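You operate a simulated robot arm through the tools that you are given. There is no shell and no other tool. Be economical: measure what you need, move in short steps, check, and stop when the job is done.

The job below is to be done with a simulated two-armed robot. You get a single attempt, and the scene is never put back.

## Task
Pick up the grey bottle with one hand, pass it to the other hand and put it on the place a. Set down upright: grey bottle.

Only the result counts: the job must be done as asked and must still hold three seconds after the hand-in. Knocking over, shifting, dropping, spilling or breaking anything else fails it.

## Robot
Two 7-joint arms with three-finger grippers on one trunk, on a base that drives. Base frame: it is fixed to the floor where the robot stands at the start and does not move with it; the origin is under the middle of the robot, x ahead of it, y to its left, z up; the surface under the hand at the start is at about z = 824. Lengths are in mm, angles in rad, forces in N, time in s.
The left shoulder is at the start at [82, 126, 1133], the right one opposite. With the tool pointing down near the work surface each hand reaches from about 360 to 860 mm from the robot's upright axis, wherever it stands, measured 20 degrees to its own side. Places, roughly: place A (19x18 cm) [620, -2360, 880]. Payload 2.94 kg a hand.
Tool frame (each hand has its own): the origin (TCP) lies between the finger pads and is the grasp point; the fingertips stand 30 mm ahead of it; z points along the fingers, y is the line along which they close. Largest opening 128 mm; the body of the gripper starts 93 mm behind the TCP.
Orientation is that of the tool frame in the base frame, as a unit quaternion [w, x, y, z]. With the fingers straight down and closing along the base's y, the tool's x points along the base's -x, its y along +y and its z along -z.

## Interface
- The arms move only by the tool apply_moves. It takes "left_deltas", "right_deltas" or both (then of equal length, played together; a hand with none holds still); each is a list of rows, each a list of 7 numbers: the turn, a rotation vector about the tool's x, y, z in units of 120 degrees (1.0 is 120 degrees), then the shift along the tool's x, y, z in units of 400 mm (1.0 is 400 mm), then the opening, from 0 (shut) to 1 (fully open). In form: [[rx, ry, rz, x, y, z, gripper], ...]. A call has 1 to 20 rows; each row is the pose to reach, as a shift and turn from the pose commanded when the call began, along the tool's axes at that moment. A call with a number of a shift or a turn outside -1 to 1 is refused whole. A row lasts 0.2 s, in which the tool goes at most 50 mm and 0.15 rad; a call with a longer step from one row to the next is refused whole, and so is a gripper value outside its range. A pose out of reach is approached as far as the arm can. The call stops where the force on the tool passes 40 N (or 10 N more than at its start, if that is more) or the arm is blocked; 0.2 s more then pass. The fingers move at their own pace and stop on an object; they squeeze with about 24 N. The grip force told is the motor's: it shows also when the fingers shut on nothing. Time passes only in rows, and 0.2 s behind the last, so rows that repeat a pose let the fingers close. The reply holds the time, the measured pose of the TCP, the force on the tool along the base axes, the opening and the grip force, in the units named above and with some noise, with the torque about the TCP (base axes, N m) and any sound that the robot's microphone picked up.
- Cameras (640 x 400 px; columns grow to the right, rows downward): "scene" is now at [208.6, -33.3, 1308.6]; the picture's right is [-0.34, -0.94, 0.00], its down [-0.43, 0.15, -0.89] and it looks along [0.84, -0.30, -0.46] (base axes); focal length 252 px, centre (320, 200). "left" rides on the left gripper at [69, 15, -120] in its tool frame; the picture's right is [-0.21, 0.98, 0.00], its down [-0.82, -0.18, -0.54] and it looks along [-0.53, -0.12, 0.84] (tool axes); focal length 251 px, centre (320, 200). "right" rides on the right gripper at [69, -15, -120] in its tool frame; the picture's right is [0.21, 0.98, 0.00], its down [-0.82, 0.18, -0.54] and it looks along [-0.53, 0.12, 0.84] (tool axes); focal length 251 px, centre (320, 200).
- camera(camera): a new picture of that camera. The clock stands still meanwhile.
- lift_body(by): slides the trunk up (or, below 0, down) by that many mm; the arms and the scene camera ride with it, the base frame stays. It gives what a move gives, with no picture.
- drive_base(legs): drives the robot by 1 to 6 legs, each [ahead, left, turn to the left] in mm, mm and rad, along the robot's own axes; the way and the turn of a leg run together, so that a leg with both is an arc; at most 1500 mm and 3.142 rad a leg. The arms and the cameras ride along, it lands a little off, and it stops where it bumps. It gives what a move gives.
- turn_head(pan, tilt): turns the head with the scene camera to pan (to the left, within 1.396 rad either way) and tilt (down, from -0.506 to 1.204), counted from straight ahead of the robot. It gives what a move gives.
- pixel_to_xyz(camera, pixels): there is no depth. For up to 12 entries [column, row, z] of the newest picture of that camera ("zoom" is the newest enlarged one), the place [x, y] in the base frame at which the ray of that pixel passes the height z, good to about 2 mm. The clock stands still meanwhile.
- zoom(camera, box): a new picture of the part [left, top, right, bottom] of that camera's present view, enlarged. The clock stands still meanwhile.
- job_done(): hands the job in; it is judged then, once.

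Work in short steps. Measure before you move; look again where a grasp or a placing could have gone wrong, and mend it. You have 80 turns and 62 pictures in all, those below and enlarged ones among them. Open the grippers and draw the arms clear of the work before you hand the job in, unless the task says otherwise; then end with one line.

The tools are called after "Call:" as name(argument=value, ...) on one line, values as JSON. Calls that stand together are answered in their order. apply_moves: Moves the arms, as the interface text tells. Its arguments: {"type":"object","properties":{"left_deltas":{"type":"array"},"right_deltas":{"type":"array"}},"required":[]} The other tools are called the same way: lift_body (by) slides the trunk up or down; drive_base (legs) drives the base; turn_head (pan, tilt) turns the head that bears the scene camera; camera (camera) takes a picture; pixel_to_xyz (camera, pixels) gives the place at which the rays of pixels pass given heights; zoom (camera, box) takes an enlarged picture of a part of a camera's view; job_done () hands the job in.

At the start:

```text
t: 0.0
left_eef_pos: [485.1, 53.3, 1068.5]
left_orientation: [0.0, -0.001, 1.0, -0.001]
left_wrist_force: [0.4, 0.3, -0.5]
left_moment: [-0.01, 0.03, 0.01]
left_finger_gap: 128.0
left_grip_force: 0.0
right_eef_pos: [409.1, -267.9, 1131.2]
right_orientation: [0.0, 0.0, 1.0, 0.0]
right_wrist_force: [-0.2, -0.1, -1.0]
right_moment: [-0.01, -0.02, -0.02]
right_finger_gap: 128.0
right_grip_force: 0.0
trunk travel left (down, up): [-350.0, 197.0]
robot x, y, heading: [1.7, 1.0, -0.004]
head pan, tilt: [-0.347, 0.473]
```

scene: 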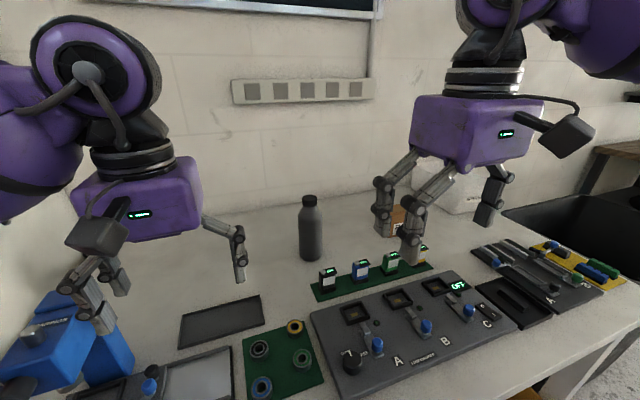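
right: 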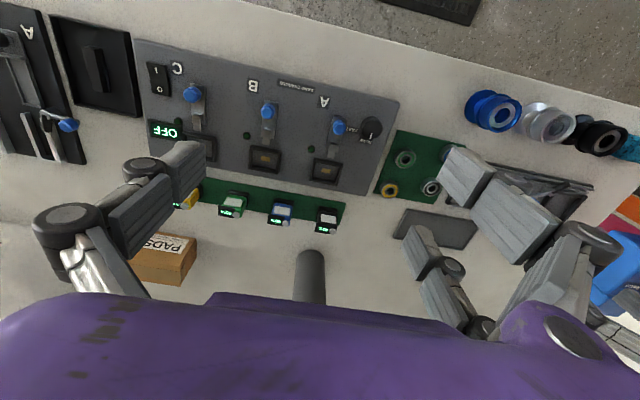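
left: 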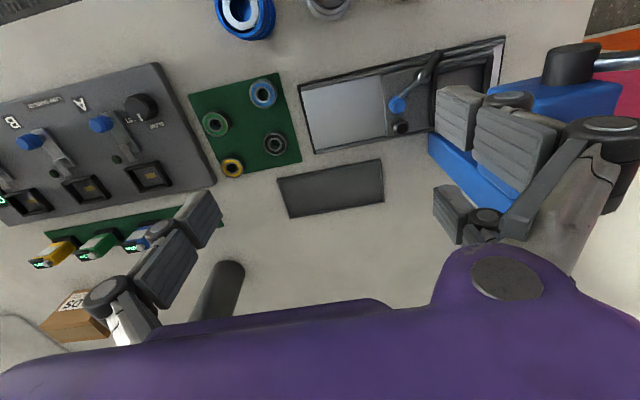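

The grey bottle stands at scene pixels (310,197)-(311,258). I'll measure its base and top with pixel_to_xyz and zoom on it.

Call:
zoom(camera="scene", box=[250, 170, 370, 290])

Call:
pixel_to_xyz(camera="scene", pixels=[[311, 258, 824], [299, 252, 824], [322, 252, 824], [309, 197, 1000], [309, 197, 1040], [362, 311, 824], [320, 300, 824], [430, 265, 824]])

```text
3.33 times, centred on (310, 230) of scene
```

zoom: 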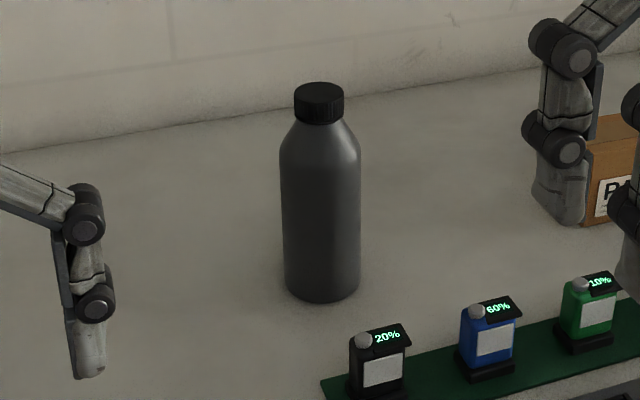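

```text
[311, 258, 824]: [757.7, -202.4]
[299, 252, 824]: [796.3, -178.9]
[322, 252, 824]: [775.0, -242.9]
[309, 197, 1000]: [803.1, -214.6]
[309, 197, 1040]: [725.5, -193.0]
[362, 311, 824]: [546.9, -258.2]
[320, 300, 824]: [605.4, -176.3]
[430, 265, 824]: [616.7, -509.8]
```

Bottle centre is about (783,-214), diameter about 70, top z about 1010. I'll look right toward place A before choosing the grasps.

Call:
turn_head(pan=-1.2, tilt=0.25)

Call:
camera(camera="scene")

```text
t: 1.2
left_eef_pos: [486.0, 53.2, 1068.2]
left_orientation: [0.001, 0.0, 1.0, 0.0]
left_wrist_force: [-0.1, -0.3, 1.0]
left_moment: [0.01, 0.0, -0.02]
left_finger_gap: 128.1
left_grip_force: 0.0
right_eef_pos: [409.4, -266.2, 1131.8]
right_orientation: [-0.001, -0.001, 1.0, 0.0]
right_wrist_force: [-0.6, 0.3, -0.4]
right_moment: [-0.03, -0.02, 0.02]
right_finger_gap: 128.0
right_grip_force: 0.1
trunk travel left (down, up): [-350.0, 197.0]
robot x, y, heading: [-1.1, 0.6, -0.0]
head pan, tilt: [-1.201, 0.25]
```

```text
57 pictures are left
```

scene: 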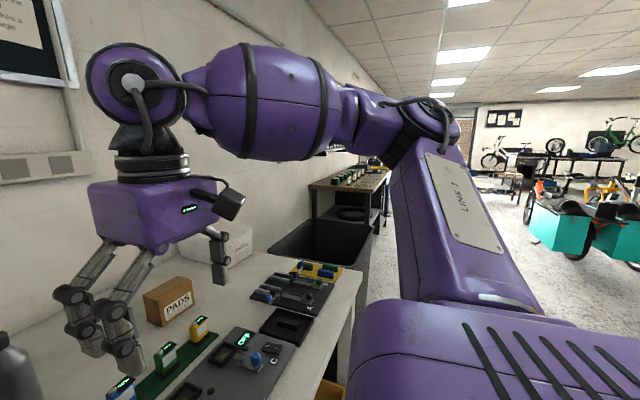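

Place A is on another bench past the bin. Plan: the right hand takes the bottle low from the side, tilted 30°. The left hand then takes it from above and places it. I'm moving the right hand to a pre-grasp near (640,-214,950), tilted 60° from vertical.

Call:
apply_moves(right_deltas=[[0, -0.0625, 0, -0.0722, 0.0166, 0.0566, 1], [0, -0.125, 0, -0.1444, 0.0331, 0.1131, 1], [0, -0.1875, 0, -0.2166, 0.0497, 0.1697, 1], [0, -0.25, 0, -0.2888, 0.0663, 0.2263, 1], [0, -0.3125, 0, -0.3609, 0.0828, 0.2828, 1], [0, -0.375, 0, -0.4331, 0.0994, 0.3394, 1], [0, -0.4375, 0, -0.5053, 0.116, 0.396, 1], [0, -0.5, 0, -0.5775, 0.1325, 0.4525, 1], [0, -0.5, 0, -0.5775, 0.1325, 0.4525, 1]])

Call:
turn_head(pan=-0.3, tilt=0.6)

Call:
camera(camera="scene")

Call:
camera(camera="right")

```text
t: 3.2
left_eef_pos: [484.4, 53.7, 1069.4]
left_orientation: [0.0, 0.0, 1.0, 0.0]
left_wrist_force: [0.3, 0.2, 0.2]
left_moment: [0.02, -0.06, 0.03]
left_finger_gap: 127.9
left_grip_force: 0.2
right_eef_pos: [638.3, -212.1, 951.7]
right_orientation: [0.501, 0.001, 0.865, 0.0]
right_wrist_force: [-0.8, 0.1, -0.4]
right_moment: [-0.03, -0.01, 0.01]
right_finger_gap: 127.9
right_grip_force: 0.1
trunk travel left (down, up): [-350.0, 197.0]
robot x, y, heading: [-2.6, -1.3, -0.0]
head pan, tilt: [-1.201, 0.25]
```

```text
t: 4.4
left_eef_pos: [486.0, 53.7, 1068.9]
left_orientation: [0.0, -0.001, 1.0, 0.0]
left_wrist_force: [-0.2, -1.2, 0.7]
left_moment: [-0.02, 0.01, -0.04]
left_finger_gap: 128.3
left_grip_force: 0.0
right_eef_pos: [638.1, -212.1, 950.4]
right_orientation: [0.5, 0.0, 0.866, 0.0]
right_wrist_force: [0.4, -0.1, 0.1]
right_moment: [0.01, 0.01, 0.02]
right_finger_gap: 128.2
right_grip_force: 0.1
trunk travel left (down, up): [-350.0, 197.0]
robot x, y, heading: [2.7, -3.4, -0.003]
head pan, tilt: [-0.3, 0.6]
```

```text
56 pictures are left
```

scene: 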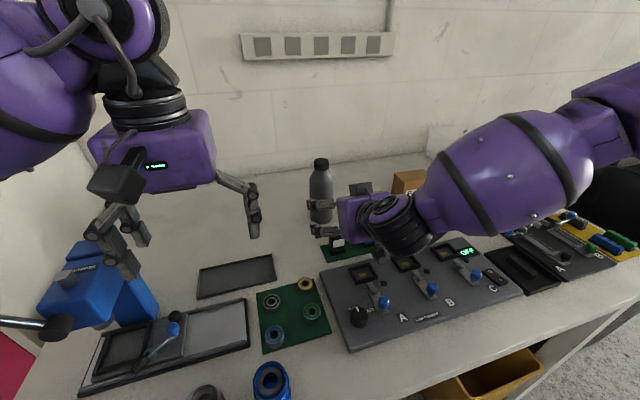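

```text
55 pictures are left
```

right: 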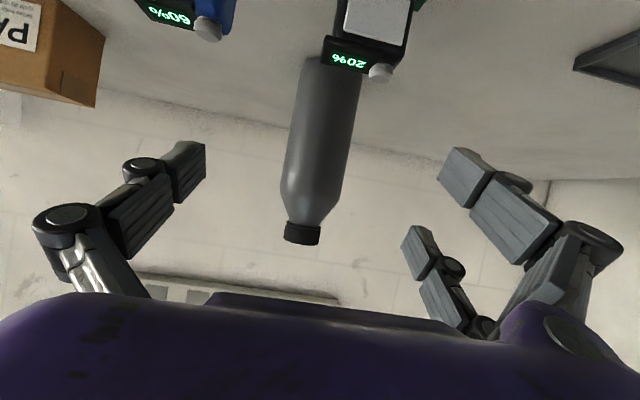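

The right camera rides under the tilted gripper and would come close to the black 20% pack in front of the bottle. So I'll swap roles: the left hand approaches diagonally over the free table at left, and the right hand takes over from above. First I'm refining the bottle position from these two pictures.

Call:
pixel_to_xyz(camera="scene", pixels=[[321, 162, 1000], [321, 162, 1010], [321, 162, 1020], [321, 185, 960]])

Call:
pixel_to_xyz(camera="right", pixels=[[302, 238, 1000], [302, 238, 1010], [302, 238, 1020], [305, 215, 980], [281, 180, 950], [340, 190, 950]])

Call:
apply_moves(right_deltas=[[0, 0.0625, 0, -0.0129, -0.0369, -0.0908, 1], [0, 0.125, 0, -0.0258, -0.0738, -0.1816, 1], [0, 0.1875, 0, -0.0386, -0.1106, -0.2724, 1], [0, 0.25, 0, -0.0515, -0.1475, -0.3633, 1], [0, 0.3125, 0, -0.0644, -0.1844, -0.4541, 1], [0, 0.375, 0, -0.0773, -0.2213, -0.5449, 1], [0, 0.4375, 0, -0.0901, -0.2581, -0.6357, 1], [0, 0.5, 0, -0.103, -0.295, -0.7265, 1]])

Call:
camera(camera="scene")

```text
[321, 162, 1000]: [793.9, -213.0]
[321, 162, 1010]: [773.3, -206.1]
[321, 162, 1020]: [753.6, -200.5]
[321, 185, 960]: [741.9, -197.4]
```

```text
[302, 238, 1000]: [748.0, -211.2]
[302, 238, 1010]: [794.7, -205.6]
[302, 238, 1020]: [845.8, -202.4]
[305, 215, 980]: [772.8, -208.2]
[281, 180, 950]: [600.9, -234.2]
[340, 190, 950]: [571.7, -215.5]
```

```text
t: 6.2
left_eef_pos: [484.6, 53.1, 1069.0]
left_orientation: [0.0, -0.001, 1.0, -0.001]
left_wrist_force: [-0.1, 0.0, 0.4]
left_moment: [0.01, -0.06, 0.02]
left_finger_gap: 128.0
left_grip_force: 0.1
right_eef_pos: [406.9, -330.7, 1131.0]
right_orientation: [-0.001, -0.001, 1.0, 0.0]
right_wrist_force: [-0.2, -0.6, 0.2]
right_moment: [0.01, -0.02, 0.01]
right_finger_gap: 127.7
right_grip_force: 0.1
trunk travel left (down, up): [-350.0, 197.0]
robot x, y, heading: [-2.1, 2.4, -0.003]
head pan, tilt: [-0.3, 0.6]
```

```text
54 pictures are left
```

scene: 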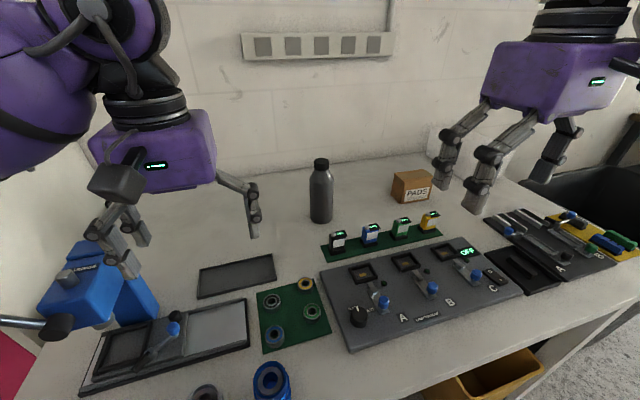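

Triangulating the cap top gives about (780,-209,1007). I'm checking the base in the new scene picture.

Call:
zoom(camera="scene", box=[260, 140, 400, 270])

Call:
pixel_to_xyz(camera="scene", pixels=[[321, 223, 824], [310, 218, 824], [333, 218, 824], [331, 250, 824], [331, 232, 870], [331, 232, 880]])

```text
3.08 times, centred on (330, 205) of scene
```

zoom: 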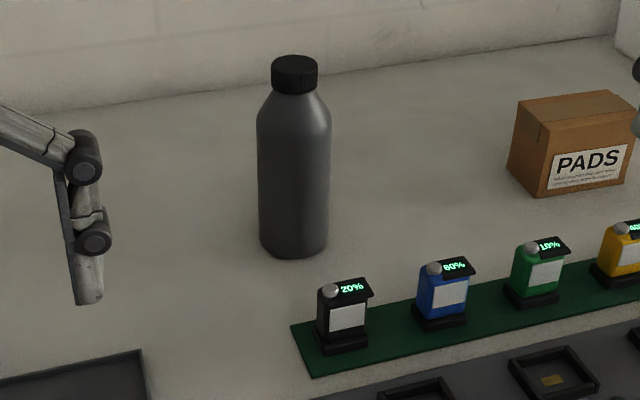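

```text
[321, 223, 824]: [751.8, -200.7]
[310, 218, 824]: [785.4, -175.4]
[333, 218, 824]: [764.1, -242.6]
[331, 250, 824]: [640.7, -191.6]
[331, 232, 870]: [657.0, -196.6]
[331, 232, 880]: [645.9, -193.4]
```

Bottle axis is about (781,-210). I'm moving the left hand to a pre-grasp at (718,-101,970), yawed 60° right and pitched 38° below horizontal, 160 mm short of the bottle.

Call:
apply_moves(left_deltas=[[0.02263, -0.03919, 0.04639, -0.05825, -0.0385, 0.0245, 1], [0.04526, -0.07838, 0.09278, -0.1165, -0.077, 0.049, 1], [0.06789, -0.11757, 0.13917, -0.17475, -0.1155, 0.0735, 1], [0.09052, -0.15676, 0.18556, -0.233, -0.154, 0.098, 1], [0.11315, -0.19595, 0.23195, -0.29125, -0.1925, 0.1225, 1], [0.13578, -0.23514, 0.27834, -0.3495, -0.231, 0.147, 1], [0.15841, -0.27433, 0.32473, -0.40775, -0.2695, 0.1715, 1], [0.18104, -0.31352, 0.37112, -0.466, -0.308, 0.196, 1], [0.20367, -0.35271, 0.41751, -0.52425, -0.3465, 0.2205, 1], [0.2263, -0.3919, 0.4639, -0.5825, -0.385, 0.245, 1], [0.2263, -0.3919, 0.4639, -0.5825, -0.385, 0.245, 1]])

Call:
camera(camera="left")

Call:
camera(camera="scene")

```text
t: 8.6
left_eef_pos: [707.6, -135.4, 968.2]
left_orientation: [0.387, 0.432, 0.786, -0.215]
left_wrist_force: [0.0, 0.8, 0.1]
left_moment: [-0.08, 0.0, -0.01]
left_finger_gap: 127.8
left_grip_force: 0.2
left hand out of reach, approached as far as the arm can: row 10
right_eef_pos: [408.7, -331.5, 1130.8]
right_orientation: [0.0, 0.0, 1.0, -0.001]
right_wrist_force: [-0.3, 1.3, 0.1]
right_moment: [-0.02, 0.05, 0.03]
right_finger_gap: 127.9
right_grip_force: 0.0
trunk travel left (down, up): [-350.0, 197.0]
robot x, y, heading: [-0.2, -3.1, -0.0]
head pan, tilt: [-0.3, 0.6]
```

```text
52 pictures are left
```

left: 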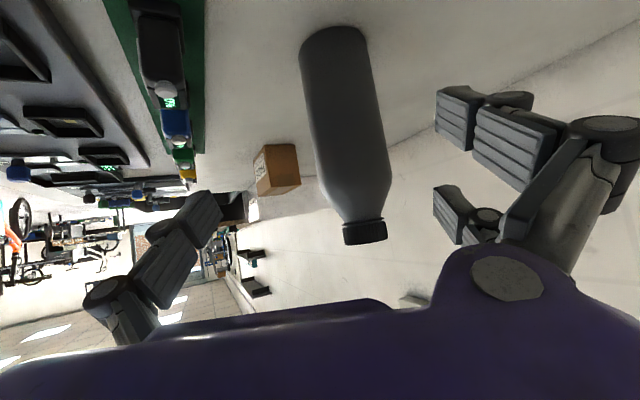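

```text
51 pictures are left
```

scene: 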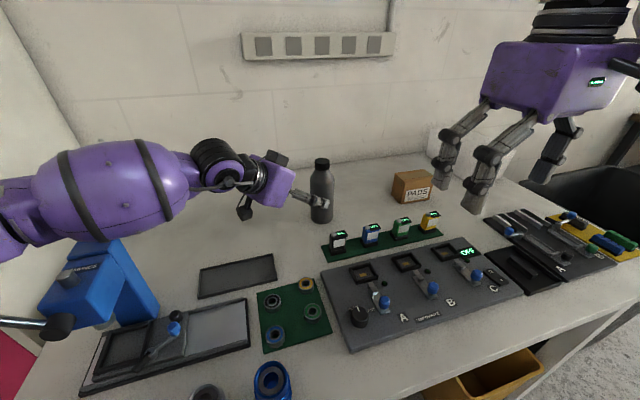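

The left arm hit its limit short of the pose: y is -135 against the commanded -101, about 3° off. I'll back off, raise the left hand above the bottle, and drive the base right 180 mm so the bottle lies closer to the left arm's centre.

Call:
apply_moves(left_deltas=[[0, 0, 0, 0, 0, -0.1, 1], [0, 0, 0, 0, 0, -0.2, 1], [0, 0, 0, -0.0788, 0, -0.262, 1], [0, 0, 0, -0.158, 0, -0.323, 1], [0, 0, 0, -0.2365, 0, -0.385, 1], [0, 0, 0, -0.2365, 0, -0.385, 1]])

```text
t: 10.0
left_eef_pos: [678.4, -31.0, 1065.4]
left_orientation: [0.389, 0.43, 0.783, -0.225]
left_wrist_force: [0.2, -0.1, 0.3]
left_moment: [0.02, -0.02, -0.02]
left_finger_gap: 128.0
left_grip_force: 0.0
left hand out of reach, approached as far as the arm can: row 1, 2, 3, 4, 5, 6
right_eef_pos: [409.4, -332.4, 1129.9]
right_orientation: [-0.001, 0.0, 1.0, 0.001]
right_wrist_force: [0.1, 0.1, 0.0]
right_moment: [0.04, 0.02, -0.01]
right_finger_gap: 128.1
right_grip_force: 0.1
trunk travel left (down, up): [-350.0, 197.0]
robot x, y, heading: [-0.5, -1.6, 0.001]
head pan, tilt: [-0.3, 0.6]
```

The hand still can't reach the commanded pose because it's too extended. I'm pulling it in toward (500,40,1139) with the same orientation.

Call:
apply_moves(left_deltas=[[0, 0, 0, 0.043, -0.05, -0.055, 1], [0, 0, 0, 0.086, -0.1, -0.11, 1], [0, 0, 0, 0.129, -0.15, -0.165, 1], [0, 0, 0, 0.172, -0.2, -0.22, 1], [0, 0, 0, 0.215, -0.25, -0.275, 1], [0, 0, 0, 0.258, -0.298, -0.331, 1], [0, 0, 0, 0.258, -0.298, -0.331, 1]])

```text
t: 11.6
left_eef_pos: [492.2, 53.8, 1066.2]
left_orientation: [0.379, 0.45, 0.779, -0.22]
left_wrist_force: [0.0, -0.9, -0.4]
left_moment: [0.02, -0.01, -0.04]
left_finger_gap: 127.8
left_grip_force: 0.1
right_eef_pos: [409.6, -332.4, 1130.1]
right_orientation: [0.0, 0.0, 1.0, 0.0]
right_wrist_force: [0.2, 0.2, -0.7]
right_moment: [0.0, 0.04, -0.01]
right_finger_gap: 128.0
right_grip_force: 0.0
trunk travel left (down, up): [-350.0, 197.0]
robot x, y, heading: [-4.7, -1.5, 0.002]
head pan, tilt: [-0.3, 0.6]
```

It's reached now. Driving the base 300 mm right and 50 mm ahead puts the bottle at the left arm's own side; both hands are above z 1040 and clear of the bottle in x.

Call:
drive_base(legs=[[0, -300, 0], [50, 0, 0]])

Call:
camera(camera="scene")

```text
t: 15.3
left_eef_pos: [540.3, -246.7, 1064.5]
left_orientation: [0.379, 0.45, 0.778, -0.22]
left_wrist_force: [0.2, -0.6, 0.4]
left_moment: [0.0, 0.03, -0.03]
left_finger_gap: 128.1
left_grip_force: 0.1
right_eef_pos: [457.8, -633.1, 1129.4]
right_orientation: [-0.001, -0.001, 1.0, 0.0]
right_wrist_force: [0.2, -0.4, -1.0]
right_moment: [-0.01, 0.03, -0.02]
right_finger_gap: 128.1
right_grip_force: 0.0
trunk travel left (down, up): [-350.0, 197.0]
robot x, y, heading: [46.6, -302.8, 0.003]
head pan, tilt: [-0.3, 0.6]
```

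```text
50 pictures are left
```

scene: 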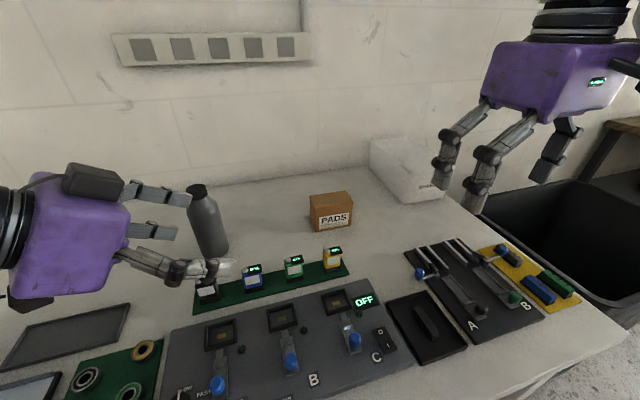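

The base moved as asked. I'm moving the left hand to the pre-grasp at (718,-101,970), y first and then forward and down.

Call:
apply_moves(left_deltas=[[0, 0, 0, 0.0486, 0.0456, -0.0623, 1], [0, 0, 0, 0.0973, 0.0913, -0.1245, 1], [0, 0, 0, 0.1459, 0.1369, -0.1868, 1], [0, 0, 0, 0.1945, 0.1825, -0.249, 1], [0, 0, 0, 0.2042, 0.2595, -0.185, 1], [0, 0, 0, 0.2138, 0.3365, -0.121, 1], [0, 0, 0, 0.2235, 0.4135, -0.057, 1], [0, 0, 0, 0.2331, 0.4905, 0.007, 1], [0, 0, 0, 0.2428, 0.5675, 0.071, 1], [0, 0, 0, 0.2428, 0.5675, 0.071, 1]])

Call:
camera(camera="left")

Call:
camera(camera="scene")

```text
t: 17.5
left_eef_pos: [509.1, -161.0, 1107.9]
left_orientation: [0.379, 0.449, 0.779, -0.218]
left_wrist_force: [0.4, 1.2, -0.2]
left_moment: [0.0, 0.04, 0.02]
left_finger_gap: 128.0
left_grip_force: 0.1
left hand out of reach, approached as far as the arm can: row 2, 3, 4, 5, 6, 7, 8, 9, 10
right_eef_pos: [455.7, -632.0, 1131.7]
right_orientation: [0.0, 0.0, 1.0, 0.0]
right_wrist_force: [-1.0, 0.2, 0.5]
right_moment: [0.02, 0.02, 0.0]
right_finger_gap: 127.8
right_grip_force: 0.1
trunk travel left (down, up): [-350.0, 197.0]
robot x, y, heading: [48.1, -301.0, 0.0]
head pan, tilt: [-0.3, 0.6]
```

```text
49 pictures are left
```

left: 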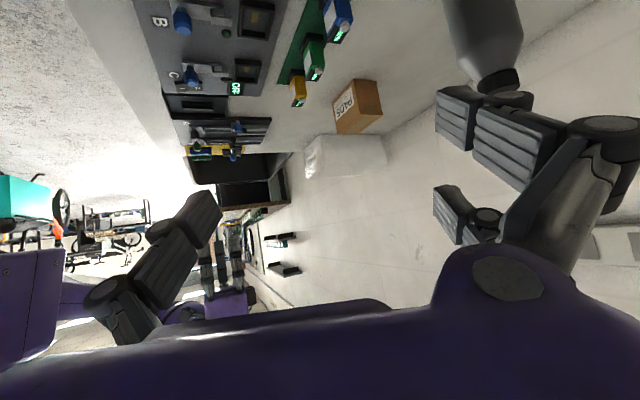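

```text
48 pictures are left
```

scene: 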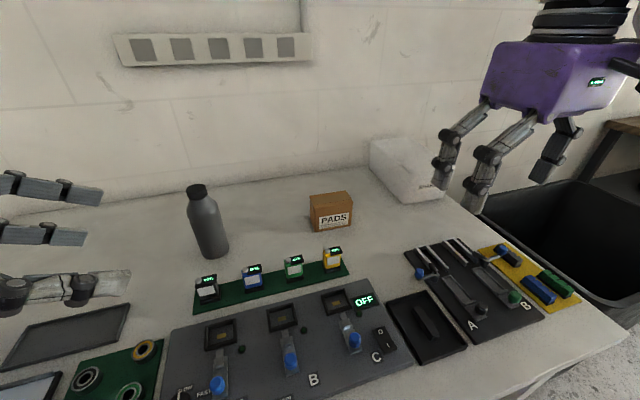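

Yaw -60° is outside the left wrist's range here. I'll test whether a hand can be rolled 180° so its camera sits on top: turning the right hand +120° about its own z in free air.

Call:
apply_moves(right_deltas=[[0, 0, 0.07, 0, 0, 0, 1], [0, 0, 0.14, 0, 0, 0, 1], [0, 0, 0.21, 0, 0, 0, 1], [0, 0, 0.28, 0, 0, 0, 1], [0, 0, 0.35, 0, 0, 0, 1], [0, 0, 0.42, 0, 0, 0, 1], [0, 0, 0.49, 0, 0, 0, 1], [0, 0, 0.56, 0, 0, 0, 1], [0, 0, 0.63, 0, 0, 0, 1], [0, 0, 0.7, 0, 0, 0, 1], [0, 0, 0.77, 0, 0, 0, 1], [0, 0, 0.84, 0, 0, 0, 1], [0, 0, 0.91, 0, 0, 0, 1], [0, 0, 0.98, 0, 0, 0, 1], [0, 0, 1.0, 0, 0, 0, 1]])

```text
t: 20.7
left_eef_pos: [510.4, -160.6, 1108.7]
left_orientation: [0.381, 0.449, 0.778, -0.219]
left_wrist_force: [-0.9, 0.1, -0.5]
left_moment: [-0.04, -0.02, -0.03]
left_finger_gap: 128.2
left_grip_force: 0.1
right_eef_pos: [456.2, -633.4, 1130.6]
right_orientation: [0.0, 0.867, 0.498, 0.0]
right_wrist_force: [0.3, -0.5, -0.1]
right_moment: [-0.02, 0.0, 0.01]
right_finger_gap: 127.9
right_grip_force: 0.0
trunk travel left (down, up): [-350.0, 197.0]
robot x, y, heading: [48.9, -303.2, -0.001]
head pan, tilt: [-0.3, 0.6]
```

Turning +120° worked without a limit. I'm going on another 60° to the full flip.

Call:
apply_moves(right_deltas=[[0, 0, 0.07, 0, 0, 0, 1], [0, 0, 0.14, 0, 0, 0, 1], [0, 0, 0.21, 0, 0, 0, 1], [0, 0, 0.28, 0, 0, 0, 1], [0, 0, 0.35, 0, 0, 0, 1], [0, 0, 0.42, 0, 0, 0, 1], [0, 0, 0.49, 0, 0, 0, 1], [0, 0, 0.5, 0, 0, 0, 1]])

```text
t: 22.5
left_eef_pos: [509.1, -160.9, 1108.0]
left_orientation: [0.379, 0.45, 0.778, -0.22]
left_wrist_force: [-0.5, -0.1, -0.3]
left_moment: [-0.01, -0.01, -0.03]
left_finger_gap: 128.1
left_grip_force: 0.1
right_eef_pos: [455.8, -631.8, 1130.3]
right_orientation: [-0.001, 1.0, -0.001, 0.0]
right_wrist_force: [-1.5, 0.4, -0.3]
right_moment: [-0.01, 0.01, 0.02]
right_finger_gap: 127.9
right_grip_force: 0.0
trunk travel left (down, up): [-350.0, 197.0]
robot x, y, heading: [48.1, -300.8, -0.002]
head pan, tilt: [-0.3, 0.6]
```

The flip works, so the right hand can side-grasp with its camera on top, and the left hand, also flipped, takes over from above. I'm pitching the right hand forward 60° and bringing the left hand back to pointing down.

Call:
apply_moves(left_deltas=[[-0.02263, 0.03919, -0.04639, 0.00425, -0.00525, -0.0225, 1], [-0.04526, 0.07838, -0.09278, 0.0085, -0.0105, -0.045, 1], [-0.06789, 0.11757, -0.13917, 0.01275, -0.01575, -0.0675, 1], [-0.09052, 0.15676, -0.18556, 0.017, -0.021, -0.09, 1], [-0.11315, 0.19595, -0.23195, 0.02125, -0.02625, -0.1125, 1], [-0.13578, 0.23514, -0.27834, 0.0255, -0.0315, -0.135, 1], [-0.15841, 0.27433, -0.32473, 0.02975, -0.03675, -0.1575, 1], [-0.18104, 0.31352, -0.37112, 0.034, -0.042, -0.18, 1], [-0.20367, 0.35271, -0.41751, 0.03825, -0.04725, -0.2025, 1], [-0.2263, 0.3919, -0.4639, 0.0425, -0.0525, -0.225, 1]], right_deltas=[[0, 0.05, 0, 0, 0, 0, 1], [0, 0.1, 0, 0, 0, 0, 1], [0, 0.15, 0, 0, 0, 0, 1], [0, 0.2, 0, 0, 0, 0, 1], [0, 0.25, 0, 0, 0, 0, 1], [0, 0.3, 0, 0, 0, 0, 1], [0, 0.35, 0, 0, 0, 0, 1], [0, 0.4, 0, 0, 0, 0, 1], [0, 0.45, 0, 0, 0, 0, 1], [0, 0.5, 0, 0, 0, 0, 1]])

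Call:
apply_moves(left_deltas=[[0, 0, -0.07, 0, 0, 0, 1], [0, 0, -0.14, 0, 0, 0, 1], [0, 0, -0.21, 0, 0, 0, 1], [0, 0, -0.28, 0, 0, 0, 1], [0, 0, -0.35, 0, 0, 0, 1], [0, 0, -0.42, 0, 0, 0, 1], [0, 0, -0.49, 0, 0, 0, 1], [0, 0, -0.56, 0, 0, 0, 1], [0, 0, -0.63, 0, 0, 0, 1], [0, 0, -0.7, 0, 0, 0, 1], [0, 0, -0.77, 0, 0, 0, 1], [0, 0, -0.84, 0, 0, 0, 1], [0, 0, -0.91, 0, 0, 0, 1], [0, 0, -0.98, 0, 0, 0, 1], [0, 0, -1.0, 0, 0, 0, 1]])

Call:
apply_moves(left_deltas=[[0, 0, -0.07, 0, 0, 0, 1], [0, 0, -0.14, 0, 0, 0, 1], [0, 0, -0.21, 0, 0, 0, 1], [0, 0, -0.28, 0, 0, 0, 1], [0, 0, -0.35, 0, 0, 0, 1], [0, 0, -0.42, 0, 0, 0, 1], [0, 0, -0.49, 0, 0, 0, 1], [0, 0, -0.5, 0, 0, 0, 1]])

```text
t: 24.7
left_eef_pos: [455.2, -99.5, 1147.9]
left_orientation: [-0.001, -0.001, 1.0, 0.002]
left_wrist_force: [-0.6, 0.0, -0.8]
left_moment: [0.01, -0.02, -0.01]
left_finger_gap: 128.2
left_grip_force: 0.1
right_eef_pos: [491.5, -630.0, 1169.0]
right_orientation: [-0.003, 0.892, -0.004, 0.452]
right_wrist_force: [0.3, -0.2, 0.0]
right_moment: [0.02, -0.01, 0.01]
right_finger_gap: 127.9
right_grip_force: 0.1
right hand out of reach, approached as far as the arm can: row 7, 8, 9, 10
trunk travel left (down, up): [-350.0, 197.0]
robot x, y, heading: [49.5, -301.3, -0.0]
head pan, tilt: [-0.3, 0.6]
```

```text
t: 27.9
left_eef_pos: [455.8, -97.0, 1146.9]
left_orientation: [0.0, 0.867, -0.499, 0.0]
left_wrist_force: [-0.1, -0.5, 0.5]
left_moment: [-0.02, 0.02, 0.03]
left_finger_gap: 128.2
left_grip_force: 0.1
right_eef_pos: [492.7, -630.3, 1168.8]
right_orientation: [-0.002, 0.892, -0.004, 0.453]
right_wrist_force: [1.1, -0.4, 0.1]
right_moment: [-0.03, 0.02, 0.0]
right_finger_gap: 128.2
right_grip_force: 0.1
trunk travel left (down, up): [-350.0, 197.0]
robot x, y, heading: [50.2, -300.2, 0.0]
head pan, tilt: [-0.3, 0.6]
```

```text
t: 29.7
left_eef_pos: [455.5, -98.4, 1148.5]
left_orientation: [0.0, 1.0, 0.001, 0.0]
left_wrist_force: [0.2, -0.5, -0.2]
left_moment: [0.01, 0.02, -0.03]
left_finger_gap: 127.8
left_grip_force: 0.1
right_eef_pos: [492.0, -630.9, 1168.0]
right_orientation: [-0.002, 0.891, -0.005, 0.453]
right_wrist_force: [-0.4, -0.5, -0.5]
right_moment: [0.0, -0.01, -0.02]
right_finger_gap: 127.9
right_grip_force: 0.1
trunk travel left (down, up): [-350.0, 197.0]
robot x, y, heading: [45.8, -299.6, -0.001]
head pan, tilt: [-0.3, 0.6]
```

The right hand reached 53.8° of pitch (36° below horizontal), which will do; the left is flipped and pointing down. I'm driving back left 220 mm to put the bottle in front of the right arm.

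Call:
drive_base(legs=[[0, 220, 0]])

Call:
zoom(camera="scene", box=[200, 110, 480, 285])

```text
t: 32.3
left_eef_pos: [455.3, 121.6, 1147.4]
left_orientation: [-0.001, 1.0, -0.001, 0.0]
left_wrist_force: [0.5, -0.3, -0.8]
left_moment: [-0.01, 0.03, 0.01]
left_finger_gap: 128.1
left_grip_force: 0.1
right_eef_pos: [491.9, -412.4, 1168.2]
right_orientation: [-0.002, 0.891, -0.006, 0.453]
right_wrist_force: [0.0, -0.1, 0.1]
right_moment: [0.03, 0.05, 0.01]
right_finger_gap: 127.9
right_grip_force: 0.1
trunk travel left (down, up): [-350.0, 197.0]
robot x, y, heading: [47.9, -86.2, -0.0]
head pan, tilt: [-0.3, 0.6]
```

```text
2.29 times, centred on (340, 198) of scene
```

zoom: 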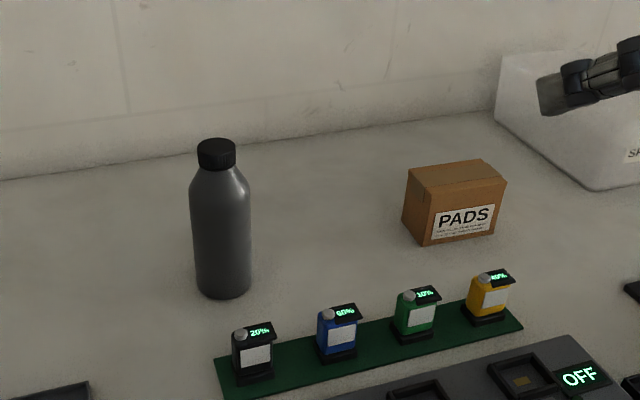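

I'm re-measuring the bottle and the black pack from this new viewpoint.

Call:
pixel_to_xyz(camera="zoom", pixels=[[224, 298, 824], [197, 285, 824], [252, 285, 824], [216, 147, 1007], [253, 383, 828], [253, 327, 870], [253, 327, 880]])

```text
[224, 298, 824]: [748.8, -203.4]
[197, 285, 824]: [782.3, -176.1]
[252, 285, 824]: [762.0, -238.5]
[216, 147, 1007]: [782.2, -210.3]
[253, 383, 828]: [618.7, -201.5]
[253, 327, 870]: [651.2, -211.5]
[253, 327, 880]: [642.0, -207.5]
```

Bottle is confirmed at (782,-210) and the black pack at x 620–650 with its top near 875. I'm moving the right hand to its pre-grasp at (645,-210,976).

Call:
apply_moves(right_deltas=[[0, 0, 0, -0.0201, -0.0631, 0.0741, 1], [0, 0, 0, -0.0403, -0.1263, 0.1481, 1], [0, 0, 0, -0.0604, -0.1894, 0.2222, 1], [0, 0, 0, -0.0805, -0.2525, 0.2963, 1], [0, 0, 0, -0.1006, -0.3156, 0.3703, 1], [0, 0, 0, -0.1208, -0.3788, 0.4444, 1], [0, 0, 0, -0.1409, -0.4419, 0.5184, 1], [0, 0, 0, -0.161, -0.505, 0.5925, 1], [0, 0, 0, -0.161, -0.505, 0.5925, 1]])

Call:
camera(camera="right")

Call:
camera(camera="scene")

```text
t: 34.3
left_eef_pos: [455.2, 119.6, 1148.0]
left_orientation: [0.0, 1.0, -0.001, 0.0]
left_wrist_force: [0.1, -1.3, 0.4]
left_moment: [0.03, -0.03, -0.03]
left_finger_gap: 127.8
left_grip_force: 0.0
right_eef_pos: [645.3, -209.0, 979.0]
right_orientation: [-0.002, 0.892, -0.006, 0.453]
right_wrist_force: [0.5, -0.3, -0.3]
right_moment: [0.0, 0.0, 0.05]
right_finger_gap: 128.0
right_grip_force: 0.1
right hand out of reach, approached as far as the arm can: row 1, 2, 3, 4
trunk travel left (down, up): [-350.0, 197.0]
robot x, y, heading: [47.7, -80.0, -0.004]
head pan, tilt: [-0.3, 0.6]
```

```text
46 pictures are left
```

right: 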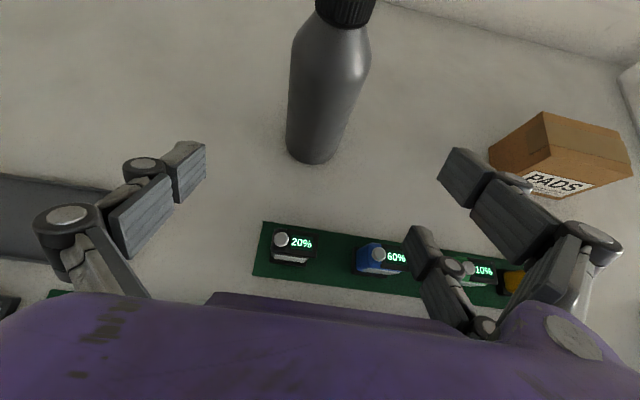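

```text
45 pictures are left
```

scene: 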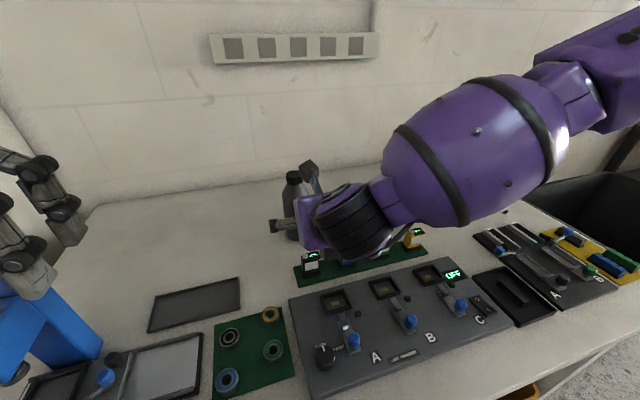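

The right hand is aligned, with the bottle centred between the open fingers. I'm advancing 171 mm along the tool axis, fingers open.

Call:
apply_moves(right_deltas=[[0, 0, 0, -0.001, 0, 0.07, 1], [0, 0, 0, -0.002, 0, 0.14, 1], [0, 0, 0, -0.003, 0, 0.21, 1], [0, 0, 0, -0.004, 0, 0.28, 1], [0, 0, 0, -0.005, 0, 0.35, 1], [0, 0, 0, -0.006, 0, 0.428, 1]])

Call:
camera(camera="right")

Call:
zoom(camera="scene", box=[240, 140, 440, 290])

```text
t: 35.7
left_eef_pos: [455.3, 120.6, 1148.7]
left_orientation: [0.0, 1.0, -0.001, 0.0]
left_wrist_force: [0.4, 0.4, -0.1]
left_moment: [-0.03, 0.07, 0.03]
left_finger_gap: 128.0
left_grip_force: 0.1
right_eef_pos: [728.7, -210.7, 916.9]
right_orientation: [-0.002, 0.892, -0.005, 0.452]
right_wrist_force: [-0.2, -0.2, -0.5]
right_moment: [-0.01, 0.0, 0.01]
right_finger_gap: 128.1
right_grip_force: 0.2
right hand out of reach, approached as far as the arm can: row 4, 5, 6
trunk travel left (down, up): [-350.0, 197.0]
robot x, y, heading: [48.9, -84.4, -0.002]
head pan, tilt: [-0.3, 0.6]
```

```text
44 pictures are left
```

right: 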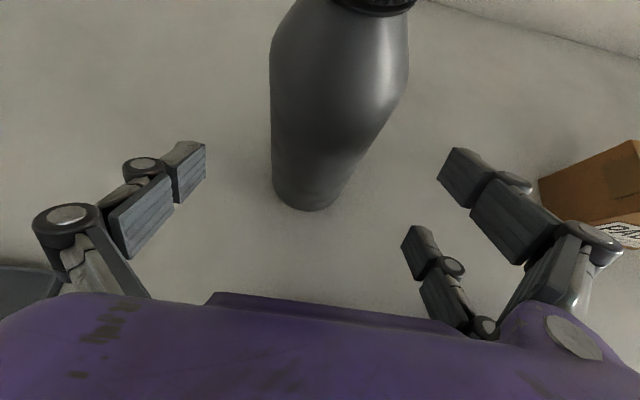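

```text
2.67 times, centred on (340, 215) of scene
```

zoom: 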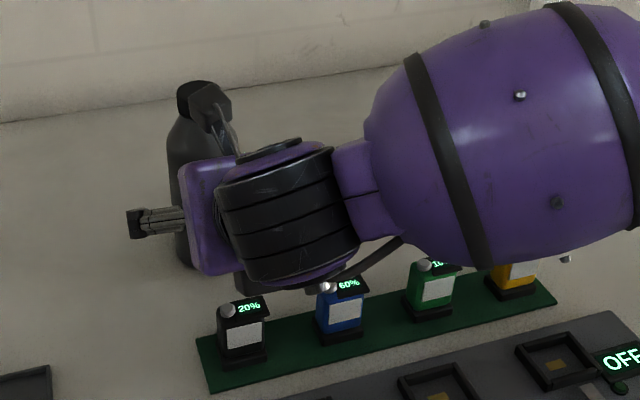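

The arm hit its limit at (729,-211,917). I'll finish the approach with the base (39 mm ahead) and then lower with the trunk, keeping the top camera clear of the cap.

Call:
drive_base(legs=[[39, 0, 0]])

Call:
camera(camera="right")

```text
t: 36.5
left_eef_pos: [489.5, 120.7, 1146.1]
left_orientation: [0.0, 1.0, -0.002, -0.002]
left_wrist_force: [0.7, -0.6, -0.5]
left_moment: [-0.03, 0.15, 0.01]
left_finger_gap: 128.1
left_grip_force: 0.2
right_eef_pos: [760.1, -209.9, 914.2]
right_orientation: [-0.001, 0.893, -0.006, 0.45]
right_wrist_force: [1.1, -0.3, -1.3]
right_moment: [0.02, -0.01, 0.04]
right_finger_gap: 128.0
right_grip_force: 0.0
trunk travel left (down, up): [-350.0, 197.0]
robot x, y, heading: [77.5, -77.6, -0.005]
head pan, tilt: [-0.3, 0.6]
```

```text
42 pictures are left
```

right: 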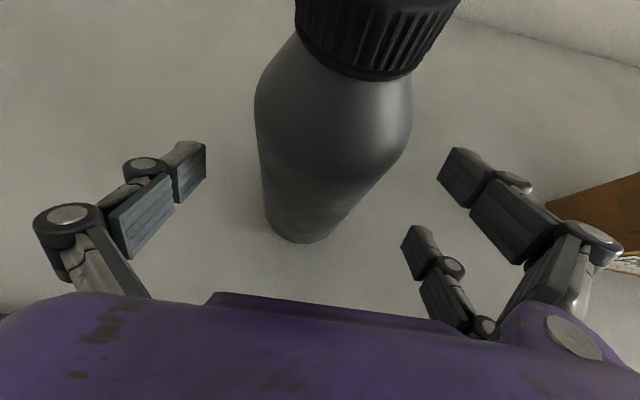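

TCP is at (760,-210,914) with the bottle well between the fingers. I'm lowering the trunk 33 mm to bring the grasp down to z 881.

Call:
lift_body(by=-33)

Call:
camera(camera="right")

Call:
camera(camera="scene")

```text
t: 37.3
left_eef_pos: [482.1, 120.8, 1115.0]
left_orientation: [-0.001, 1.0, -0.001, 0.0]
left_wrist_force: [0.1, -0.1, -0.3]
left_moment: [-0.01, -0.01, -0.01]
left_finger_gap: 128.2
left_grip_force: 0.0
right_eef_pos: [755.6, -211.8, 884.2]
right_orientation: [0.0, 0.892, -0.007, 0.452]
right_wrist_force: [-0.5, 0.3, 0.0]
right_moment: [0.01, -0.01, -0.01]
right_finger_gap: 128.2
right_grip_force: 0.1
trunk travel left (down, up): [-317.0, 230.0]
robot x, y, heading: [73.9, -81.1, -0.005]
head pan, tilt: [-0.3, 0.6]
```

```text
41 pictures are left
```

right: 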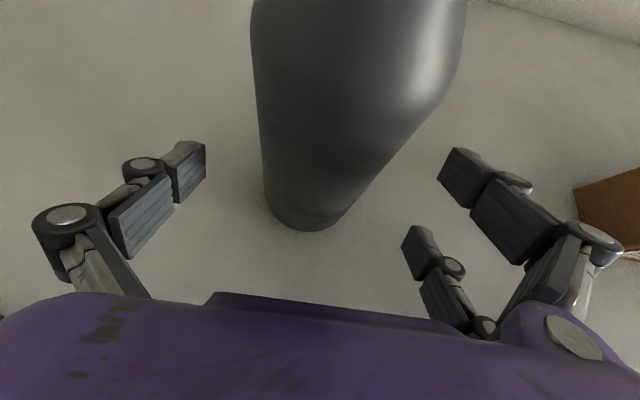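

```text
40 pictures are left
```

scene: 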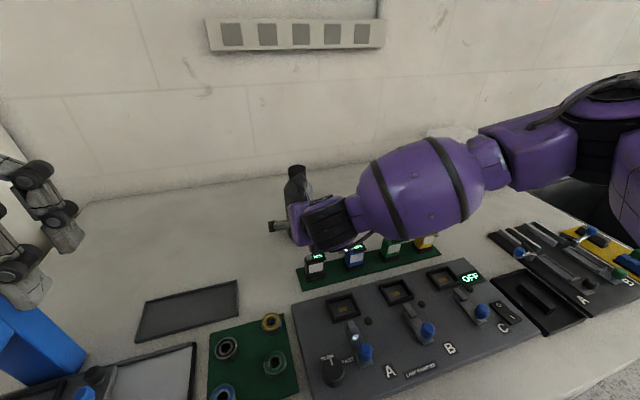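

The TCP is still 26 mm short of the bottle axis, so I'm nudging the base another 15 mm ahead.

Call:
drive_base(legs=[[15, 0, 0]])

Call:
camera(camera="right")

```text
t: 38.0
left_eef_pos: [484.0, 119.3, 1115.2]
left_orientation: [0.001, 1.0, -0.001, 0.0]
left_wrist_force: [0.6, 0.2, 1.4]
left_moment: [0.01, -0.01, 0.04]
left_finger_gap: 128.1
left_grip_force: 0.0
right_eef_pos: [757.5, -211.7, 883.4]
right_orientation: [-0.002, 0.892, -0.006, 0.452]
right_wrist_force: [0.0, -0.2, -0.1]
right_moment: [0.0, 0.01, -0.01]
right_finger_gap: 128.1
right_grip_force: 0.1
trunk travel left (down, up): [-317.0, 230.0]
robot x, y, heading: [75.4, -76.7, -0.004]
head pan, tilt: [-0.3, 0.6]
stopped in leg 1: the robot was blocked; the commanded pose is now the measured one
```

```text
39 pictures are left
```

right: 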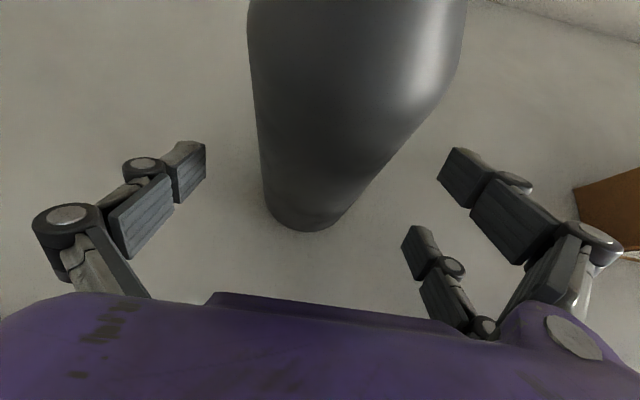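

The base is against the bench. I'm trying to extend the arm 16 mm straight along base x.

Call:
apply_moves(right_deltas=[[0, 0, 0, 0.012, 0, 0.016, 1], [0, 0, 0, 0.0236, 0, 0.0323, 1], [0, 0, 0, 0.0236, 0, 0.0323, 1]])

```text
t: 38.8
left_eef_pos: [482.9, 121.3, 1114.5]
left_orientation: [0.0, 1.0, -0.002, 0.0]
left_wrist_force: [0.9, 0.3, 0.4]
left_moment: [-0.03, -0.02, 0.02]
left_finger_gap: 128.0
left_grip_force: 0.0
right_eef_pos: [773.5, -210.5, 884.1]
right_orientation: [-0.002, 0.892, -0.006, 0.452]
right_wrist_force: [-1.3, -0.2, 0.4]
right_moment: [-0.02, -0.04, -0.01]
right_finger_gap: 128.0
right_grip_force: 0.1
trunk travel left (down, up): [-317.0, 230.0]
robot x, y, heading: [77.9, -79.1, -0.006]
head pan, tilt: [-0.3, 0.6]
```

Reached (773,-210,884), with the contact at about z 877. Closing the right gripper.

Call:
apply_moves(right_deltas=[[0, 0, 0, 0, 0, 0, 0.6], [0, 0, 0, 0, 0, 0, 0.3], [0, 0, 0, 0, 0, 0, 0], [0, 0, 0, 0, 0, 0, 0], [0, 0, 0, 0, 0, 0, 0]])

Call:
camera(camera="right")

```text
t: 40.0
left_eef_pos: [483.3, 120.9, 1115.4]
left_orientation: [0.001, 1.0, -0.001, 0.0]
left_wrist_force: [0.0, -0.3, -0.4]
left_moment: [-0.03, 0.0, 0.0]
left_finger_gap: 128.0
left_grip_force: 0.0
right_eef_pos: [773.2, -210.6, 883.7]
right_orientation: [-0.001, 0.892, -0.007, 0.452]
right_wrist_force: [-0.4, 2.4, 1.3]
right_moment: [-0.02, 0.03, 0.02]
right_finger_gap: 67.2
right_grip_force: 24.1
trunk travel left (down, up): [-317.0, 230.0]
robot x, y, heading: [78.7, -76.9, 0.003]
head pan, tilt: [-0.3, 0.6]
```

```text
38 pictures are left
```

right: 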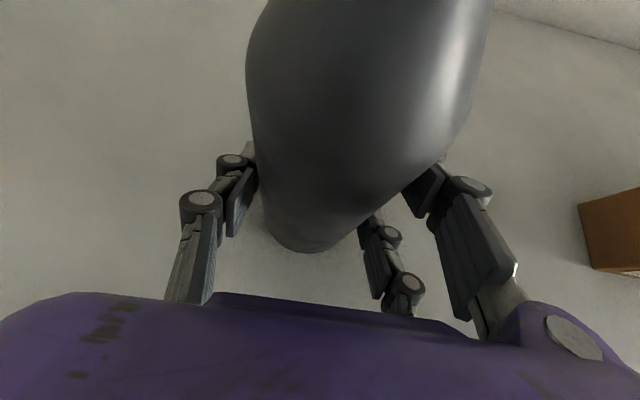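

Gripped at 67 mm with 24 N. I'm lifting straight up with the trunk, 150 mm.

Call:
lift_body(by=150)

Call:
camera(camera="scene")

```text
t: 41.8
left_eef_pos: [483.6, 120.8, 1264.4]
left_orientation: [0.0, 1.0, -0.001, -0.001]
left_wrist_force: [0.7, 0.5, 0.4]
left_moment: [0.03, 0.03, 0.01]
left_finger_gap: 127.8
left_grip_force: 0.0
right_eef_pos: [773.9, -212.2, 1157.9]
right_orientation: [-0.002, 0.843, -0.006, 0.537]
right_wrist_force: [0.4, 0.3, -5.6]
right_moment: [-0.01, 0.0, 0.01]
right_finger_gap: 66.8
right_grip_force: 23.5
trunk travel left (down, up): [-467.0, 80.0]
robot x, y, heading: [77.1, -83.6, -0.001]
head pan, tilt: [-0.3, 0.6]
```

```text
37 pictures are left
```

scene: 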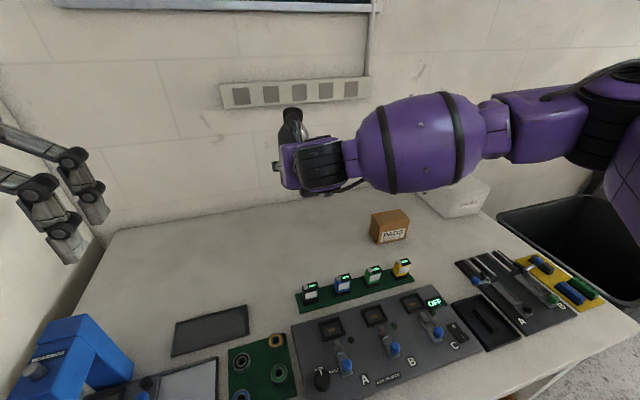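

Bottle held (about 5.6 N weight), though the hand rose 274 mm and pitched to 65°, tilting the bottle about 11°. I'm pulling it back 150 mm and restoring the grasp pitch so the bottle is upright.

Call:
apply_moves(right_deltas=[[0, -0.0186, 0, -0.0318, 0, -0.068, 0], [0, -0.0372, 0, -0.0636, 0, -0.136, 0], [0, -0.0558, 0, -0.0954, 0, -0.204, 0], [0, -0.0744, 0, -0.1272, 0, -0.272, 0], [0, -0.093, 0, -0.159, 0, -0.34, 0], [0, -0.093, 0, -0.159, 0, -0.34, 0]])

Call:
camera(camera="scene")

```text
t: 43.2
left_eef_pos: [485.8, 120.9, 1264.6]
left_orientation: [0.0, 1.0, -0.002, -0.001]
left_wrist_force: [1.0, 0.1, 0.7]
left_moment: [0.02, -0.01, 0.0]
left_finger_gap: 128.1
left_grip_force: 0.1
right_eef_pos: [624.1, -209.9, 1158.7]
right_orientation: [-0.002, 0.892, -0.006, 0.453]
right_wrist_force: [0.0, 0.6, -6.6]
right_moment: [-0.01, 0.05, -0.03]
right_finger_gap: 66.7
right_grip_force: 23.8
trunk travel left (down, up): [-467.0, 80.0]
robot x, y, heading: [72.7, -81.3, -0.0]
head pan, tilt: [-0.3, 0.6]
```

```text
36 pictures are left
```

scene: 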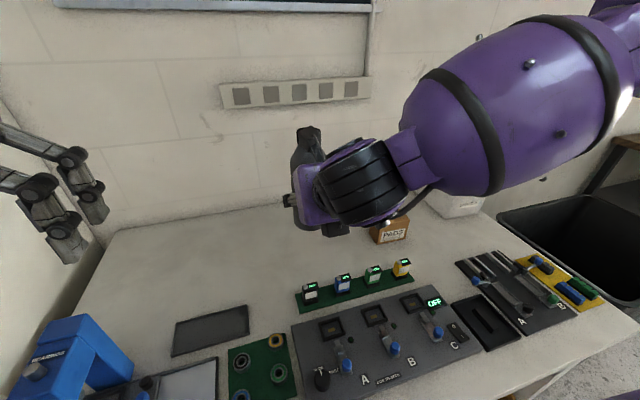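

Bottle is upright at about (633,-210), spanning z 1099–1282. I'm lowering the right hand 130 mm and moving it 80 mm left to a handover spot the left hand can reach from above.

Call:
apply_moves(right_deltas=[[0, 0, 0, -0.0524, -0.04, 0.0384, 0], [0, 0, 0, -0.1048, -0.08, 0.0768, 0], [0, 0, 0, -0.1572, -0.12, 0.1152, 0], [0, 0, 0, -0.2096, -0.16, 0.1536, 0], [0, 0, 0, -0.262, -0.2, 0.192, 0], [0, 0, 0, -0.262, -0.2, 0.192, 0]])

Call:
turn_head(pan=-0.15, tilt=0.4)

Call:
camera(camera="scene")

```text
t: 44.6
left_eef_pos: [482.6, 121.7, 1265.4]
left_orientation: [0.001, 1.0, -0.001, 0.0]
left_wrist_force: [-0.5, 1.4, 0.1]
left_moment: [0.03, -0.01, 0.0]
left_finger_gap: 128.0
left_grip_force: 0.1
right_eef_pos: [617.9, -191.6, 1061.2]
right_orientation: [-0.003, 0.891, -0.006, 0.453]
right_wrist_force: [0.1, 0.2, -5.7]
right_moment: [0.02, 0.06, -0.01]
right_finger_gap: 66.6
right_grip_force: 24.3
right hand out of reach, approached as far as the arm can: row 3, 4, 5, 6
trunk travel left (down, up): [-467.0, 80.0]
robot x, y, heading: [79.7, -80.3, -0.002]
head pan, tilt: [-0.3, 0.6]
```

```text
t: 45.3
left_eef_pos: [484.8, 120.2, 1264.3]
left_orientation: [0.0, 1.0, -0.002, 0.0]
left_wrist_force: [-0.4, 0.3, -0.3]
left_moment: [0.0, 0.03, -0.02]
left_finger_gap: 128.0
left_grip_force: 0.1
right_eef_pos: [618.9, -191.4, 1061.8]
right_orientation: [-0.003, 0.891, -0.006, 0.453]
right_wrist_force: [-0.6, 0.1, -5.7]
right_moment: [-0.01, 0.07, -0.01]
right_finger_gap: 66.8
right_grip_force: 24.0
trunk travel left (down, up): [-467.0, 80.0]
robot x, y, heading: [77.9, -80.3, -0.005]
head pan, tilt: [-0.15, 0.4]
```

```text
35 pictures are left
```

scene: 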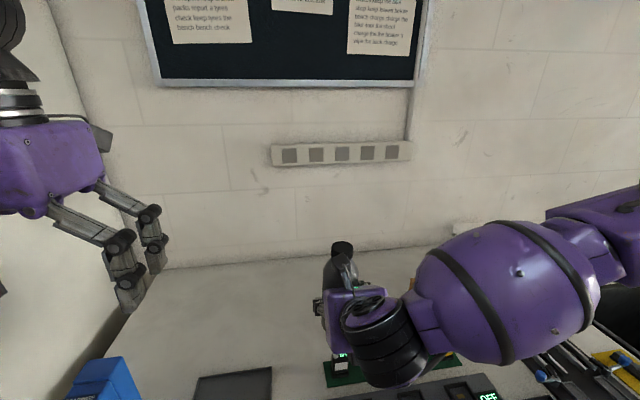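

The bottle is now upright with its axis at (627,-191), bottom at about 1001 and cap top at about 1185. I'm moving the left hand over it at z 1264.

Call:
apply_moves(left_deltas=[[0, 0, 0, 0.0397, 0.0867, 0, 1], [0, 0, 0, 0.0794, 0.1733, 0, 1], [0, 0, 0, 0.1192, 0.26, 0, 1], [0, 0, 0, 0.1589, 0.3467, 0, 1], [0, 0, 0, 0.1986, 0.4333, 0, 1], [0, 0, 0, 0.2383, 0.52, 0, 1], [0, 0, 0, 0.2781, 0.6067, 0, 1], [0, 0, 0, 0.3178, 0.6933, 0, 1], [0, 0, 0, 0.3575, 0.78, 0, 1], [0, 0, 0, 0.3575, 0.78, 0, 1]])

Call:
camera(camera="left")

Call:
camera(camera="scene")

```text
t: 47.5
left_eef_pos: [626.9, -190.1, 1265.3]
left_orientation: [0.001, 1.0, -0.001, 0.001]
left_wrist_force: [-0.3, -0.1, -0.1]
left_moment: [-0.04, -0.02, -0.01]
left_finger_gap: 127.9
left_grip_force: 0.1
right_eef_pos: [619.7, -190.6, 1061.5]
right_orientation: [-0.002, 0.891, -0.006, 0.454]
right_wrist_force: [0.2, 0.3, -5.1]
right_moment: [-0.02, 0.01, -0.01]
right_finger_gap: 66.7
right_grip_force: 24.5
trunk travel left (down, up): [-467.0, 80.0]
robot x, y, heading: [77.1, -79.2, 0.0]
head pan, tilt: [-0.15, 0.4]
```

```text
34 pictures are left
```

left: 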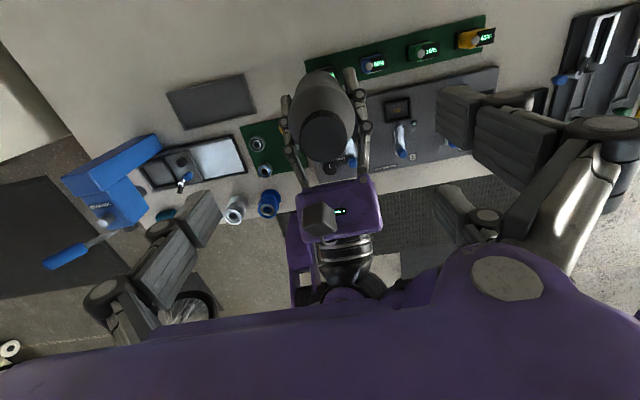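

```text
33 pictures are left
```

scene: 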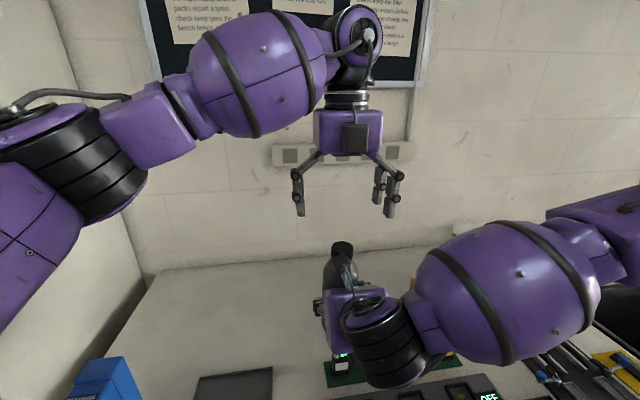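

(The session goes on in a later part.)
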